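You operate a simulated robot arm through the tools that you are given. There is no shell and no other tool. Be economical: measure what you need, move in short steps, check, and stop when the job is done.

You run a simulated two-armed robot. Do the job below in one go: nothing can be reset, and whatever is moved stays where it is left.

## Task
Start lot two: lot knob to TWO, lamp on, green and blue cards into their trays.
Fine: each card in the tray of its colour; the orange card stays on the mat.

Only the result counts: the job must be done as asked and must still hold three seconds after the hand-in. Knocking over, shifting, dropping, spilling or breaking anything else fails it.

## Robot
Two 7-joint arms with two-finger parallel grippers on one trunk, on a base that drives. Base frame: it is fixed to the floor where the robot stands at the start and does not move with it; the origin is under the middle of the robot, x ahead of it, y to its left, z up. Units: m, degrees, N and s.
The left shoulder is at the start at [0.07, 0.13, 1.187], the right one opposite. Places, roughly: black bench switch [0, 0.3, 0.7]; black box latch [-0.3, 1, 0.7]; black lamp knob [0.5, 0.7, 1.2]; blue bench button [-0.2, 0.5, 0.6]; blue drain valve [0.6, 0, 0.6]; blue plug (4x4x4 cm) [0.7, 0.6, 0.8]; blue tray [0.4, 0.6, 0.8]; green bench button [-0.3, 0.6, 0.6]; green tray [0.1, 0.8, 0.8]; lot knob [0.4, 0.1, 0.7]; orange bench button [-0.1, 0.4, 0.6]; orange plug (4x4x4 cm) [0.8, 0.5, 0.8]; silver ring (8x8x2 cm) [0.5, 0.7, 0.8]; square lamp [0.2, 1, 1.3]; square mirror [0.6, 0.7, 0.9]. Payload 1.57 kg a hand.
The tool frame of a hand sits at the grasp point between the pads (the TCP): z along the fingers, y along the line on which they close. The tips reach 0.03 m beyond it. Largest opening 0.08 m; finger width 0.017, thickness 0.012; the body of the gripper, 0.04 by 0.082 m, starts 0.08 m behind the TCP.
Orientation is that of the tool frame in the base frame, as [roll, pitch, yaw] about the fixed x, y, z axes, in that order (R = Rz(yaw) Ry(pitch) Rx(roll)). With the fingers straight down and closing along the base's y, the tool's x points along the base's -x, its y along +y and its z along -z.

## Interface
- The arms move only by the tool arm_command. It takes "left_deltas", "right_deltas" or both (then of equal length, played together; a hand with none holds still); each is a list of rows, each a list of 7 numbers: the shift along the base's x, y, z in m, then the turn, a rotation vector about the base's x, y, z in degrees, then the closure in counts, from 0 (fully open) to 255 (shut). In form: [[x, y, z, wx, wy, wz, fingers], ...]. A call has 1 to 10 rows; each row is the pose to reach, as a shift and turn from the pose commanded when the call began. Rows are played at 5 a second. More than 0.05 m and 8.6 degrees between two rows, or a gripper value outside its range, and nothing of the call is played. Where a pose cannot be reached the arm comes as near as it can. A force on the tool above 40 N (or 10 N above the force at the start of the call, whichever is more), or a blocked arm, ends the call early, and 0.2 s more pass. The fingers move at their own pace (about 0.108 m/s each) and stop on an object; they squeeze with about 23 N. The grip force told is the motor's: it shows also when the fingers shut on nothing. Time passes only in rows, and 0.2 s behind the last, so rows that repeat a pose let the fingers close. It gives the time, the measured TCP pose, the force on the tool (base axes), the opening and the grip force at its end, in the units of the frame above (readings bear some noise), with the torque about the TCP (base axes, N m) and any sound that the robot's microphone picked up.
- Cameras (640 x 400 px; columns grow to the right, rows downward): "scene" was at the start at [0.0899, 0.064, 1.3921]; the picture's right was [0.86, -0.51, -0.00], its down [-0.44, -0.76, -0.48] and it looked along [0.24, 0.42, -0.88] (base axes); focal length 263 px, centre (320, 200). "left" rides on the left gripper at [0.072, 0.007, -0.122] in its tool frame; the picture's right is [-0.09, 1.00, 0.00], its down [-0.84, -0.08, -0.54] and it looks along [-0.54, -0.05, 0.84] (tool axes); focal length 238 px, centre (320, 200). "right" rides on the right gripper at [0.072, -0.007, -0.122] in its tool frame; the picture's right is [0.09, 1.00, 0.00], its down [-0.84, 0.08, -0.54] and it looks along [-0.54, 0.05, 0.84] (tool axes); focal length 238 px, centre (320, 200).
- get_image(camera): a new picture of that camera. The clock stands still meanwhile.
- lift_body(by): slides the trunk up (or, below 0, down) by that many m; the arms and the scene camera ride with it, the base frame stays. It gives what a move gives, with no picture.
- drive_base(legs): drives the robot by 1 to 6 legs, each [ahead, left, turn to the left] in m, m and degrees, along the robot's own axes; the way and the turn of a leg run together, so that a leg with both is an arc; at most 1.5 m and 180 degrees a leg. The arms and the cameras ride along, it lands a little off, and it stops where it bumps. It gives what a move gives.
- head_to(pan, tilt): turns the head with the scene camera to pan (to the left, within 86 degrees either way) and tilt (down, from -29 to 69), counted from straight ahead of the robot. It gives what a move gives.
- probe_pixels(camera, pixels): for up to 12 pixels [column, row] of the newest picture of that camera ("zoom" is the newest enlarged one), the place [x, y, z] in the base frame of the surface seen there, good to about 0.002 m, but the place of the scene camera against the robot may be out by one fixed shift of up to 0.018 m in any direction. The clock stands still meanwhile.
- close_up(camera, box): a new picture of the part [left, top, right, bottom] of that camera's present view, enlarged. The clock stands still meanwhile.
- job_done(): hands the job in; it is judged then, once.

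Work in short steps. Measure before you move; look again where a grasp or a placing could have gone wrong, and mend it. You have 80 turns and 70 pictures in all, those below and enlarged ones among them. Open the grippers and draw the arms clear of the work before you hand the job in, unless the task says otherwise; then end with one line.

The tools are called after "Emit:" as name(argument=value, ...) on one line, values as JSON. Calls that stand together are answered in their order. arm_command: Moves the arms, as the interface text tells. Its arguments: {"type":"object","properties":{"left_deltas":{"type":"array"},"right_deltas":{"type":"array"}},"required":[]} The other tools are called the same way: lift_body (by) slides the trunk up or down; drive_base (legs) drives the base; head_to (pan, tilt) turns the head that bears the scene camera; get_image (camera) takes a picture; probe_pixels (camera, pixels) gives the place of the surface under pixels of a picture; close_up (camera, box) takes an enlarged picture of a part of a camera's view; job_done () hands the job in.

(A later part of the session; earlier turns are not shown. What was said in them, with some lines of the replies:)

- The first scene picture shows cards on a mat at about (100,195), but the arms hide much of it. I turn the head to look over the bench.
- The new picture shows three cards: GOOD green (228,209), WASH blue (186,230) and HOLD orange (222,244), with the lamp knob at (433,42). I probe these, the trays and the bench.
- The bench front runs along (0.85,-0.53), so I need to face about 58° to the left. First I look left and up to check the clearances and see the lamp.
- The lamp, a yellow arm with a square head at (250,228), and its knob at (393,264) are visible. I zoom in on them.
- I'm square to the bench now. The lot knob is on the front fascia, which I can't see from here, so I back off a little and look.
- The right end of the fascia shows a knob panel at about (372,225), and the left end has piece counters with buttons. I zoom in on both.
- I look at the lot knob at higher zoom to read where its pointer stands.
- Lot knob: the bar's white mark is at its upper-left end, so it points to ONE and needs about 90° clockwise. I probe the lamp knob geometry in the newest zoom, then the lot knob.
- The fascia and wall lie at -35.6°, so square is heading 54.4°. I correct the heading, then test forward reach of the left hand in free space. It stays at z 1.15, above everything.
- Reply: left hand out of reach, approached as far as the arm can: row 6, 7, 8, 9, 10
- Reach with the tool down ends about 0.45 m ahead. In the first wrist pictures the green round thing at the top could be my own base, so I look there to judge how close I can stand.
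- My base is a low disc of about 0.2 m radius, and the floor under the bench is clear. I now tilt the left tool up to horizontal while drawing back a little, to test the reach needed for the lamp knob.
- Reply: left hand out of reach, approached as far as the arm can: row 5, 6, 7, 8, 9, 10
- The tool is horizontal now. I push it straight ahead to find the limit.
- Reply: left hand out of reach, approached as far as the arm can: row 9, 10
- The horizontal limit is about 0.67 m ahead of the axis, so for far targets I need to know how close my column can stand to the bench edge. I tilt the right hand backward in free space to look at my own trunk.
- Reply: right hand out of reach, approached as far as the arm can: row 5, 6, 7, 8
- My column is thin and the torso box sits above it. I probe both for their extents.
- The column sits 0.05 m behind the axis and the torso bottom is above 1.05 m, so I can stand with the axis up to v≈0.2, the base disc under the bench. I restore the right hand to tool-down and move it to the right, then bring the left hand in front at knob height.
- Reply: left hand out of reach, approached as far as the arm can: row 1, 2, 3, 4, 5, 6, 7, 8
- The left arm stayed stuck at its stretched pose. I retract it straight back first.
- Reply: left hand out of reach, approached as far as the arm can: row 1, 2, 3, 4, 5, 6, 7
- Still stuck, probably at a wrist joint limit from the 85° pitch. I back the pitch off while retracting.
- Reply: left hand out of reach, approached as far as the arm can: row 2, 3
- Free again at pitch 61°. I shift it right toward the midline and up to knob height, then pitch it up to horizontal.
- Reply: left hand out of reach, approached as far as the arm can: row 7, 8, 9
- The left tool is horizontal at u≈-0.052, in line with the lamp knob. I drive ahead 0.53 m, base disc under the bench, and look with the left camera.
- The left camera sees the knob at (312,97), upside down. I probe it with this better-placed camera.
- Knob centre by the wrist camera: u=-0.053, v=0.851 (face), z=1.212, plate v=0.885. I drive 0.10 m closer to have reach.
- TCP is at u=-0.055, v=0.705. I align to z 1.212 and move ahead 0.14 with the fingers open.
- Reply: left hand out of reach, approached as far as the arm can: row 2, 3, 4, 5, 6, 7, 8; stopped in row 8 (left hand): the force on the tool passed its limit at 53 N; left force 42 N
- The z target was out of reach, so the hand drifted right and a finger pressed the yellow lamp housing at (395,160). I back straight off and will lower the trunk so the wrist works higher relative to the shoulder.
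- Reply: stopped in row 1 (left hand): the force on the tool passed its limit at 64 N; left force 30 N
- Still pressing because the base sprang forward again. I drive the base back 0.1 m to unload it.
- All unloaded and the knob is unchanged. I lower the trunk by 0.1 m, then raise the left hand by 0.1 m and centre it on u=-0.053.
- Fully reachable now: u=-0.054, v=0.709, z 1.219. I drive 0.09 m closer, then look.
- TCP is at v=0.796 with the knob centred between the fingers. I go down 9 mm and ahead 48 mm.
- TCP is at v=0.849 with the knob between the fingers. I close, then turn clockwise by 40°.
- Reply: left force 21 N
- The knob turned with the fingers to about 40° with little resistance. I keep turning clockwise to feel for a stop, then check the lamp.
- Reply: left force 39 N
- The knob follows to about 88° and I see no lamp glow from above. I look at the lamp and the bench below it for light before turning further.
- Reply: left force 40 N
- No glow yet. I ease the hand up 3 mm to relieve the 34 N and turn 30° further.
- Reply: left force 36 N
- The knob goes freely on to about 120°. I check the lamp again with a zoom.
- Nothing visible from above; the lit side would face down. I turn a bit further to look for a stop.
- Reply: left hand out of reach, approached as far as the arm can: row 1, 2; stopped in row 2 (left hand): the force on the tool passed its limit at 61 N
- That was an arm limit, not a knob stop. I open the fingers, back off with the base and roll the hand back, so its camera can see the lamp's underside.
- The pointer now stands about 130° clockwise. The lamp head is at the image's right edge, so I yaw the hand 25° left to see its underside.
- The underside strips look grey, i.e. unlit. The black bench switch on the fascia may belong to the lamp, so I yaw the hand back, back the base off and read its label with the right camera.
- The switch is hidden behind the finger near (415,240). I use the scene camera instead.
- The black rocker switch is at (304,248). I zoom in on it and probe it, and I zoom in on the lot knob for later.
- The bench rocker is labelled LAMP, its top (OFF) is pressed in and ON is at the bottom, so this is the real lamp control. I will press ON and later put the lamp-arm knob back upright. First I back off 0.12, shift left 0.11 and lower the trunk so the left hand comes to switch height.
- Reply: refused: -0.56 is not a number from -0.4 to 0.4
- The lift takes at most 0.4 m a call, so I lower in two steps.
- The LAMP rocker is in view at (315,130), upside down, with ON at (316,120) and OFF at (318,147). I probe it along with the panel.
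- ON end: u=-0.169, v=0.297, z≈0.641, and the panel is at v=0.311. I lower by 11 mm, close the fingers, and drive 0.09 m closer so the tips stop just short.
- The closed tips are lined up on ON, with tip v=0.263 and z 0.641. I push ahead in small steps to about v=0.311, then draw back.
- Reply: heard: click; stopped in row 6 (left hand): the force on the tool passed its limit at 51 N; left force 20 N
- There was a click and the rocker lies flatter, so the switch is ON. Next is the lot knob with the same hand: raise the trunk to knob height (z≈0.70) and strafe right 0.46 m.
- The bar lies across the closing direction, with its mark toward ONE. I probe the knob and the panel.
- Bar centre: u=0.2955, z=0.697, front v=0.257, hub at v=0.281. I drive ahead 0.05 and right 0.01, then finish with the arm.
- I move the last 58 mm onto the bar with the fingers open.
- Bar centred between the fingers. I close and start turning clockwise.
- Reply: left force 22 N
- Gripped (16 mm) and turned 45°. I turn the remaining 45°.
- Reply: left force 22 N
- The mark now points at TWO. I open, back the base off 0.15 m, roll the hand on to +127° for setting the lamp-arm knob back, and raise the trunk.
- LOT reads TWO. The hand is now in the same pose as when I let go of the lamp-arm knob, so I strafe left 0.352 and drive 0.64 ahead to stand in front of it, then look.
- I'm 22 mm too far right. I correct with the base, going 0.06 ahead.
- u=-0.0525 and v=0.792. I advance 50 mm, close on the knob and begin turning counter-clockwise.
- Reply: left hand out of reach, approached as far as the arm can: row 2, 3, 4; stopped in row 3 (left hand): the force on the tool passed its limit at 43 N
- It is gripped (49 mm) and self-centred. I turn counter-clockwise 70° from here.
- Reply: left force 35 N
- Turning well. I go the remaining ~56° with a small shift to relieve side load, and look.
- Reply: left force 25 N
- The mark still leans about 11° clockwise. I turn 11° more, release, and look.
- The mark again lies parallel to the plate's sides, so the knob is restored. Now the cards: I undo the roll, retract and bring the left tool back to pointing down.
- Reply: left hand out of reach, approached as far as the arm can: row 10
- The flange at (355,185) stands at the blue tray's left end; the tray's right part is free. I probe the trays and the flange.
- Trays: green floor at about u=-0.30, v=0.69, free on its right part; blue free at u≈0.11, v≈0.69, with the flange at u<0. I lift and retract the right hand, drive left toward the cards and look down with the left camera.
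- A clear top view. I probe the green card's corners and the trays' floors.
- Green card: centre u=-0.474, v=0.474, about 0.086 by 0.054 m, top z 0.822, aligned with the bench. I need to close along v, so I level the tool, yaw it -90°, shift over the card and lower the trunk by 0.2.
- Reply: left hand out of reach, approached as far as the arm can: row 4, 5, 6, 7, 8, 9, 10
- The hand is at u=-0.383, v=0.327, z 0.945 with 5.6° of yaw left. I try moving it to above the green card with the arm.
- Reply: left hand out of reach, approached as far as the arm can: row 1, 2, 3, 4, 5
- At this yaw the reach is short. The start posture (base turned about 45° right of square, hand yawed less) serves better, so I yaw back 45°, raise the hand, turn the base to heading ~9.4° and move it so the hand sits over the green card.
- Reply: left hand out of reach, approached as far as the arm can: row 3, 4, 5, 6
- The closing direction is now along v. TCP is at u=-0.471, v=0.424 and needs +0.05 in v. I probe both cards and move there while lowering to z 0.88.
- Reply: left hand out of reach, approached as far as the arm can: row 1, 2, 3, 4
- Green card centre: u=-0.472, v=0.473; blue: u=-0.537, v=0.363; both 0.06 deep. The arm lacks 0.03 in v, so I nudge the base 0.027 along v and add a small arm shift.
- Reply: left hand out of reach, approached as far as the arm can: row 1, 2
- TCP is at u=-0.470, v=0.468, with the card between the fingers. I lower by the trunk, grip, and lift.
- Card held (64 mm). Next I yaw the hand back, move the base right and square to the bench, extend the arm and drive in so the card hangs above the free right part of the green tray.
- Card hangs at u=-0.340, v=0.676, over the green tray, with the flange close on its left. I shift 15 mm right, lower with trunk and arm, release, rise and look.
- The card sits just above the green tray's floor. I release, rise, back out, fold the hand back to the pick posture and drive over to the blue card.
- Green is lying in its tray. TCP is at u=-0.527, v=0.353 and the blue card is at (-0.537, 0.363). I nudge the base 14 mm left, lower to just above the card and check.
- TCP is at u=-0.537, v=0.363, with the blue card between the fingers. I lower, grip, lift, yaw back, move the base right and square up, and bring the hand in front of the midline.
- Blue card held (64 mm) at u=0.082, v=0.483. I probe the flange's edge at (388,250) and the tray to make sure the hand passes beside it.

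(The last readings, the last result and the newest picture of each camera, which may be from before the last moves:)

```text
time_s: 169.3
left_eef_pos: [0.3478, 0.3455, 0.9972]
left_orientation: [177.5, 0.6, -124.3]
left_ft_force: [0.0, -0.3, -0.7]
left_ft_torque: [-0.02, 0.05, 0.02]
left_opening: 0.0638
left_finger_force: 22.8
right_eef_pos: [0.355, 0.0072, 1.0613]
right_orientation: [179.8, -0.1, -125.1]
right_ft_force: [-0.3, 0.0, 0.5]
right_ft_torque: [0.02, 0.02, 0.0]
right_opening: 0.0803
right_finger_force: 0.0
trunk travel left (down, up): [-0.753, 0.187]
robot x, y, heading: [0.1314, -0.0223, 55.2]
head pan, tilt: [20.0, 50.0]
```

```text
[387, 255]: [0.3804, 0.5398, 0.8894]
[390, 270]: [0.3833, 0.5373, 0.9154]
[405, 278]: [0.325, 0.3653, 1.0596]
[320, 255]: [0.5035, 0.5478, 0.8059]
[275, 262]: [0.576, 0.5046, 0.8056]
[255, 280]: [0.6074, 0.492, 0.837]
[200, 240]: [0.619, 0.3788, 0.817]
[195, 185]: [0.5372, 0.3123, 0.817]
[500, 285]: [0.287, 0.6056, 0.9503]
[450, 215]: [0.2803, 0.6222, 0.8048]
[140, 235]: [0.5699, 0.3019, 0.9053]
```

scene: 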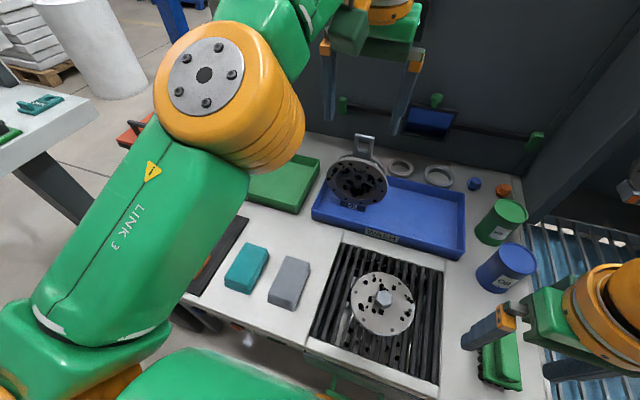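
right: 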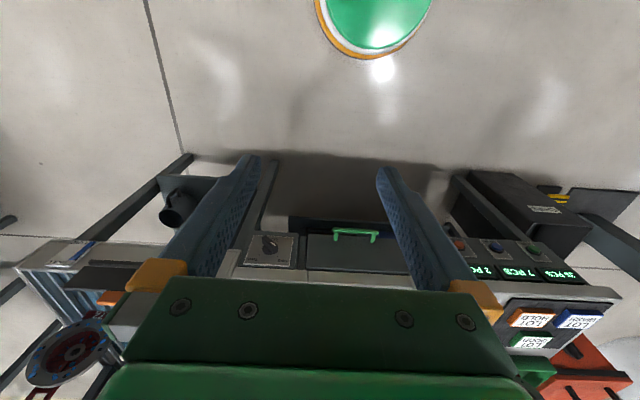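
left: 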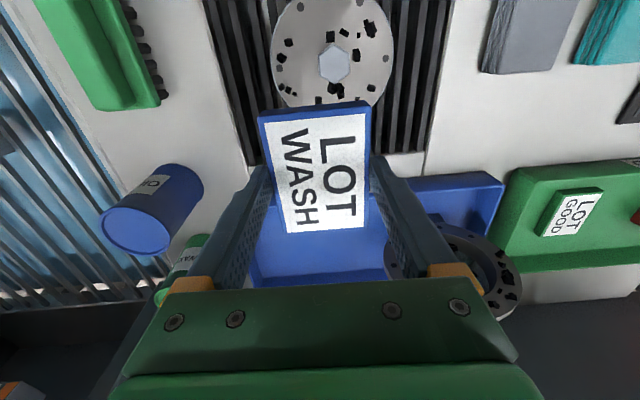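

The flange ends at u=0.00 and the tray's free floor spans u 0 to 0.19, so u≈0.09 is clear on both sides. I drive in 0.195 m and lower the card to the tray floor.

Emit:
drive_base(legs=[[0.195, 0, -0.5]])

Emit:
lift_body(by=-0.06)

Emit:
arm_command(left_deltas=[[0, 0, -0.02, 0, 0, 0, 255], [0, 0, -0.04, 0, 0, 0, 255], [0, 0, -0.06, 0, 0, 0, 255], [0, 0, -0.08, 0, 0, 0, 255], [0, 0, -0.092, 0, 0, 0, 255], [0, 0, -0.092, 0, 0, 0, 255]])

Emit:
get_image(camera="left")

```text
time_s: 170.9
left_eef_pos: [0.4615, 0.5017, 0.9983]
left_orientation: [177.7, 0.7, -124.9]
left_ft_force: [-1.3, -0.2, -0.1]
left_ft_torque: [0.0, -0.05, -0.05]
left_opening: 0.0642
left_finger_force: 23.3
right_eef_pos: [0.4667, 0.1647, 1.0634]
right_orientation: [-179.9, 0.1, -125.6]
right_ft_force: [-0.4, 0.9, -1.3]
right_ft_torque: [0.02, -0.04, 0.03]
right_opening: 0.0801
right_finger_force: 0.0
trunk travel left (down, up): [-0.753, 0.187]
robot x, y, heading: [0.2424, 0.1371, 54.2]
head pan, tilt: [20.0, 50.0]
```

```text
time_s: 171.9
left_eef_pos: [0.4616, 0.5049, 0.9369]
left_orientation: [177.8, 0.8, -124.9]
left_ft_force: [-0.1, 0.4, -0.5]
left_ft_torque: [0.02, -0.01, 0.01]
left_opening: 0.0639
left_finger_force: 23.4
right_eef_pos: [0.4657, 0.1658, 1.0025]
right_orientation: [180.0, 0.0, -125.6]
right_ft_force: [-0.2, 0.3, 0.1]
right_ft_torque: [0.03, -0.02, 0.02]
right_opening: 0.0802
right_finger_force: 0.2
trunk travel left (down, up): [-0.692, 0.247]
robot x, y, heading: [0.2403, 0.1385, 54.3]
head pan, tilt: [20.0, 50.0]
```

```text
time_s: 173.3
left_eef_pos: [0.4626, 0.5057, 0.8449]
left_orientation: [177.7, 0.6, -124.9]
left_ft_force: [0.3, 0.2, -0.4]
left_ft_torque: [0.02, 0.0, -0.01]
left_opening: 0.0638
left_finger_force: 23.1
right_eef_pos: [0.466, 0.1651, 1.0015]
right_orientation: [180.0, 0.0, -125.6]
right_ft_force: [0.3, -0.1, -1.1]
right_ft_torque: [0.02, -0.01, 0.02]
right_opening: 0.0802
right_finger_force: 0.1
trunk travel left (down, up): [-0.692, 0.247]
robot x, y, heading: [0.2421, 0.1341, 54.5]
head pan, tilt: [20.0, 50.0]
```

```text
5 pictures are left
5 turns are left
```

left: 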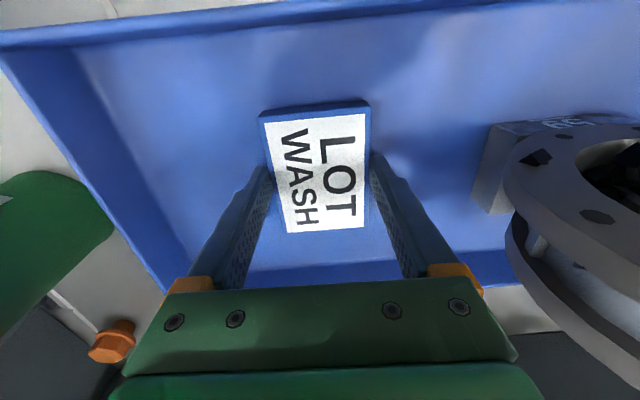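

The card is inside the blue tray, just above its floor. I release, rise, look, back the robot fully away and take a scene view for the final check.

Emit:
arm_command(left_deltas=[[0, 0, 0, 0, 0, 0, 0], [0, 0, 0, 0, 0, 0, 0], [0, 0, 0, 0, 0, 0, 0], [0, 0, 0.03, 0, 0, 0, 0], [0, 0, 0.06, 0, 0, 0, 0], [0, 0, 0.092, 0, 0, 0, 0]])

Emit:
lift_body(by=0.06)

Emit:
get_image(camera="left")

Emit:
drive_base(legs=[[-0.65, 0, 0]])

Emit:
head_to(pan=12, tilt=35)

Emit:
get_image(camera="scene")

```text
time_s: 174.7
left_eef_pos: [0.4612, 0.5027, 0.9367]
left_orientation: [177.7, 0.7, -124.9]
left_ft_force: [-0.7, 0.3, 0.6]
left_ft_torque: [-0.01, 0.02, -0.03]
left_opening: 0.08
left_finger_force: 0.0
right_eef_pos: [0.4664, 0.1652, 1.0021]
right_orientation: [-180.0, 0.0, -125.6]
right_ft_force: [0.6, 0.0, 0.2]
right_ft_torque: [0.01, -0.05, -0.01]
right_opening: 0.0803
right_finger_force: 0.1
trunk travel left (down, up): [-0.692, 0.247]
robot x, y, heading: [0.2439, 0.1367, 54.4]
head pan, tilt: [20.0, 50.0]
```

```text
time_s: 175.7
left_eef_pos: [0.4621, 0.5035, 0.9961]
left_orientation: [177.7, 0.6, -124.9]
left_ft_force: [-0.2, 0.0, 0.3]
left_ft_torque: [-0.02, -0.01, -0.02]
left_opening: 0.08
left_finger_force: 0.0
right_eef_pos: [0.467, 0.1668, 1.0621]
right_orientation: [180.0, -0.1, -125.6]
right_ft_force: [-0.3, -0.2, 0.6]
right_ft_torque: [0.01, 0.0, 0.01]
right_opening: 0.0798
right_finger_force: 0.1
trunk travel left (down, up): [-0.753, 0.187]
robot x, y, heading: [0.2442, 0.1368, 54.5]
head pan, tilt: [20.0, 50.0]
```

```text
4 pictures are left
```

left: 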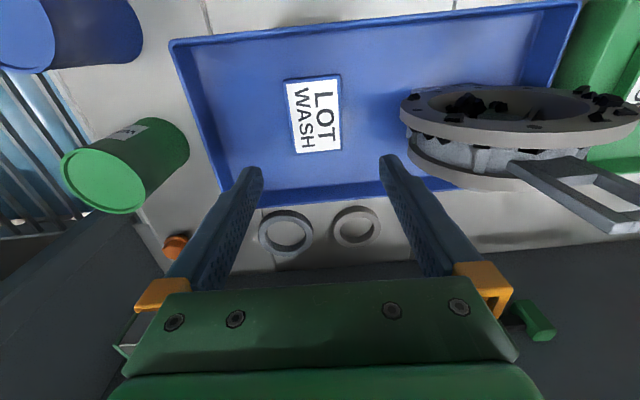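

```text
time_s: 179.3
left_eef_pos: [0.0843, -0.0269, 0.9962]
left_orientation: [177.7, 0.6, -124.5]
left_ft_force: [0.7, 0.6, 0.5]
left_ft_torque: [0.01, -0.01, 0.0]
left_opening: 0.0801
left_finger_force: 0.1
right_eef_pos: [0.0906, -0.3633, 1.0625]
right_orientation: [180.0, -0.2, -125.2]
right_ft_force: [-0.5, 0.6, 0.8]
right_ft_torque: [-0.01, 0.01, 0.03]
right_opening: 0.0799
right_finger_force: 0.0
trunk travel left (down, up): [-0.753, 0.187]
robot x, y, heading: [-0.1343, -0.3986, 54.8]
head pan, tilt: [20.0, 50.0]
```

```text
time_s: 180.1
left_eef_pos: [0.0839, -0.0275, 0.9954]
left_orientation: [177.7, 0.6, -124.5]
left_ft_force: [-0.4, -0.3, 0.3]
left_ft_torque: [0.0, -0.01, -0.04]
left_opening: 0.08
left_finger_force: 0.1
right_eef_pos: [0.0906, -0.3652, 1.062]
right_orientation: [180.0, 0.1, -125.2]
right_ft_force: [0.3, 1.5, -0.4]
right_ft_torque: [-0.02, 0.01, -0.03]
right_opening: 0.0802
right_finger_force: 0.1
trunk travel left (down, up): [-0.753, 0.187]
robot x, y, heading: [-0.1346, -0.3955, 55.0]
head pan, tilt: [12.0, 35.0]
```

```text
3 pictures are left
4 turns are left
```

scene: 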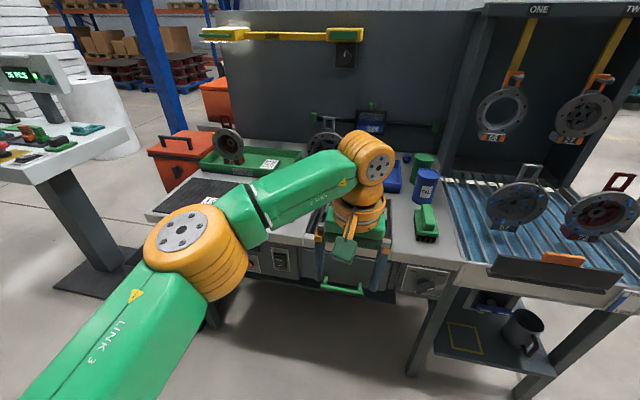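

Both cards lie in their trays and the lamp's underside looks bright at (225,33). I zoom in on the lamp and the lot knob for a last check.

Emit:
close_up(camera="scene", box=[190, 10, 380, 130])

Emit:
close_up(camera="scene", box=[240, 230, 460, 310])

```text
3.33 times, centred on (285, 70) of scene
```

zoom: 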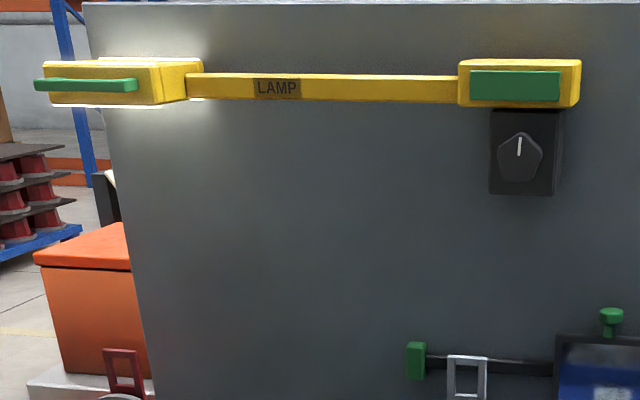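

```text
2.91 times, centred on (350, 270) of scene
3 turns are left
```

zoom: 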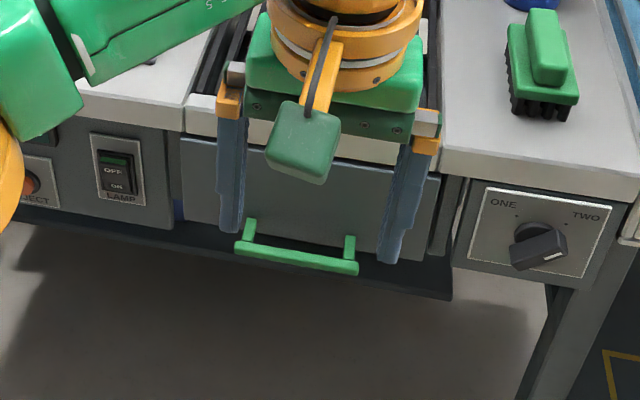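

The lamp is lit, its arm knob is upright again, LOT points to TWO, and the grippers are open and clear of the bench. I hand the job in.

Emit:
job_done()

```text
The job is handed in.
```

Lot two is set up and handed in: the lot knob points to TWO, the lamp is lit, the green and blue cards lie in their own trays, and the orange card stayed on the mat. On the way I turned the knob on the lamp arm by mistake, taking it for the lamp switch, and one finger pressed briefly on the lamp housing. I turned the knob back upright, and the last close-up showed no sign of damage or movement.
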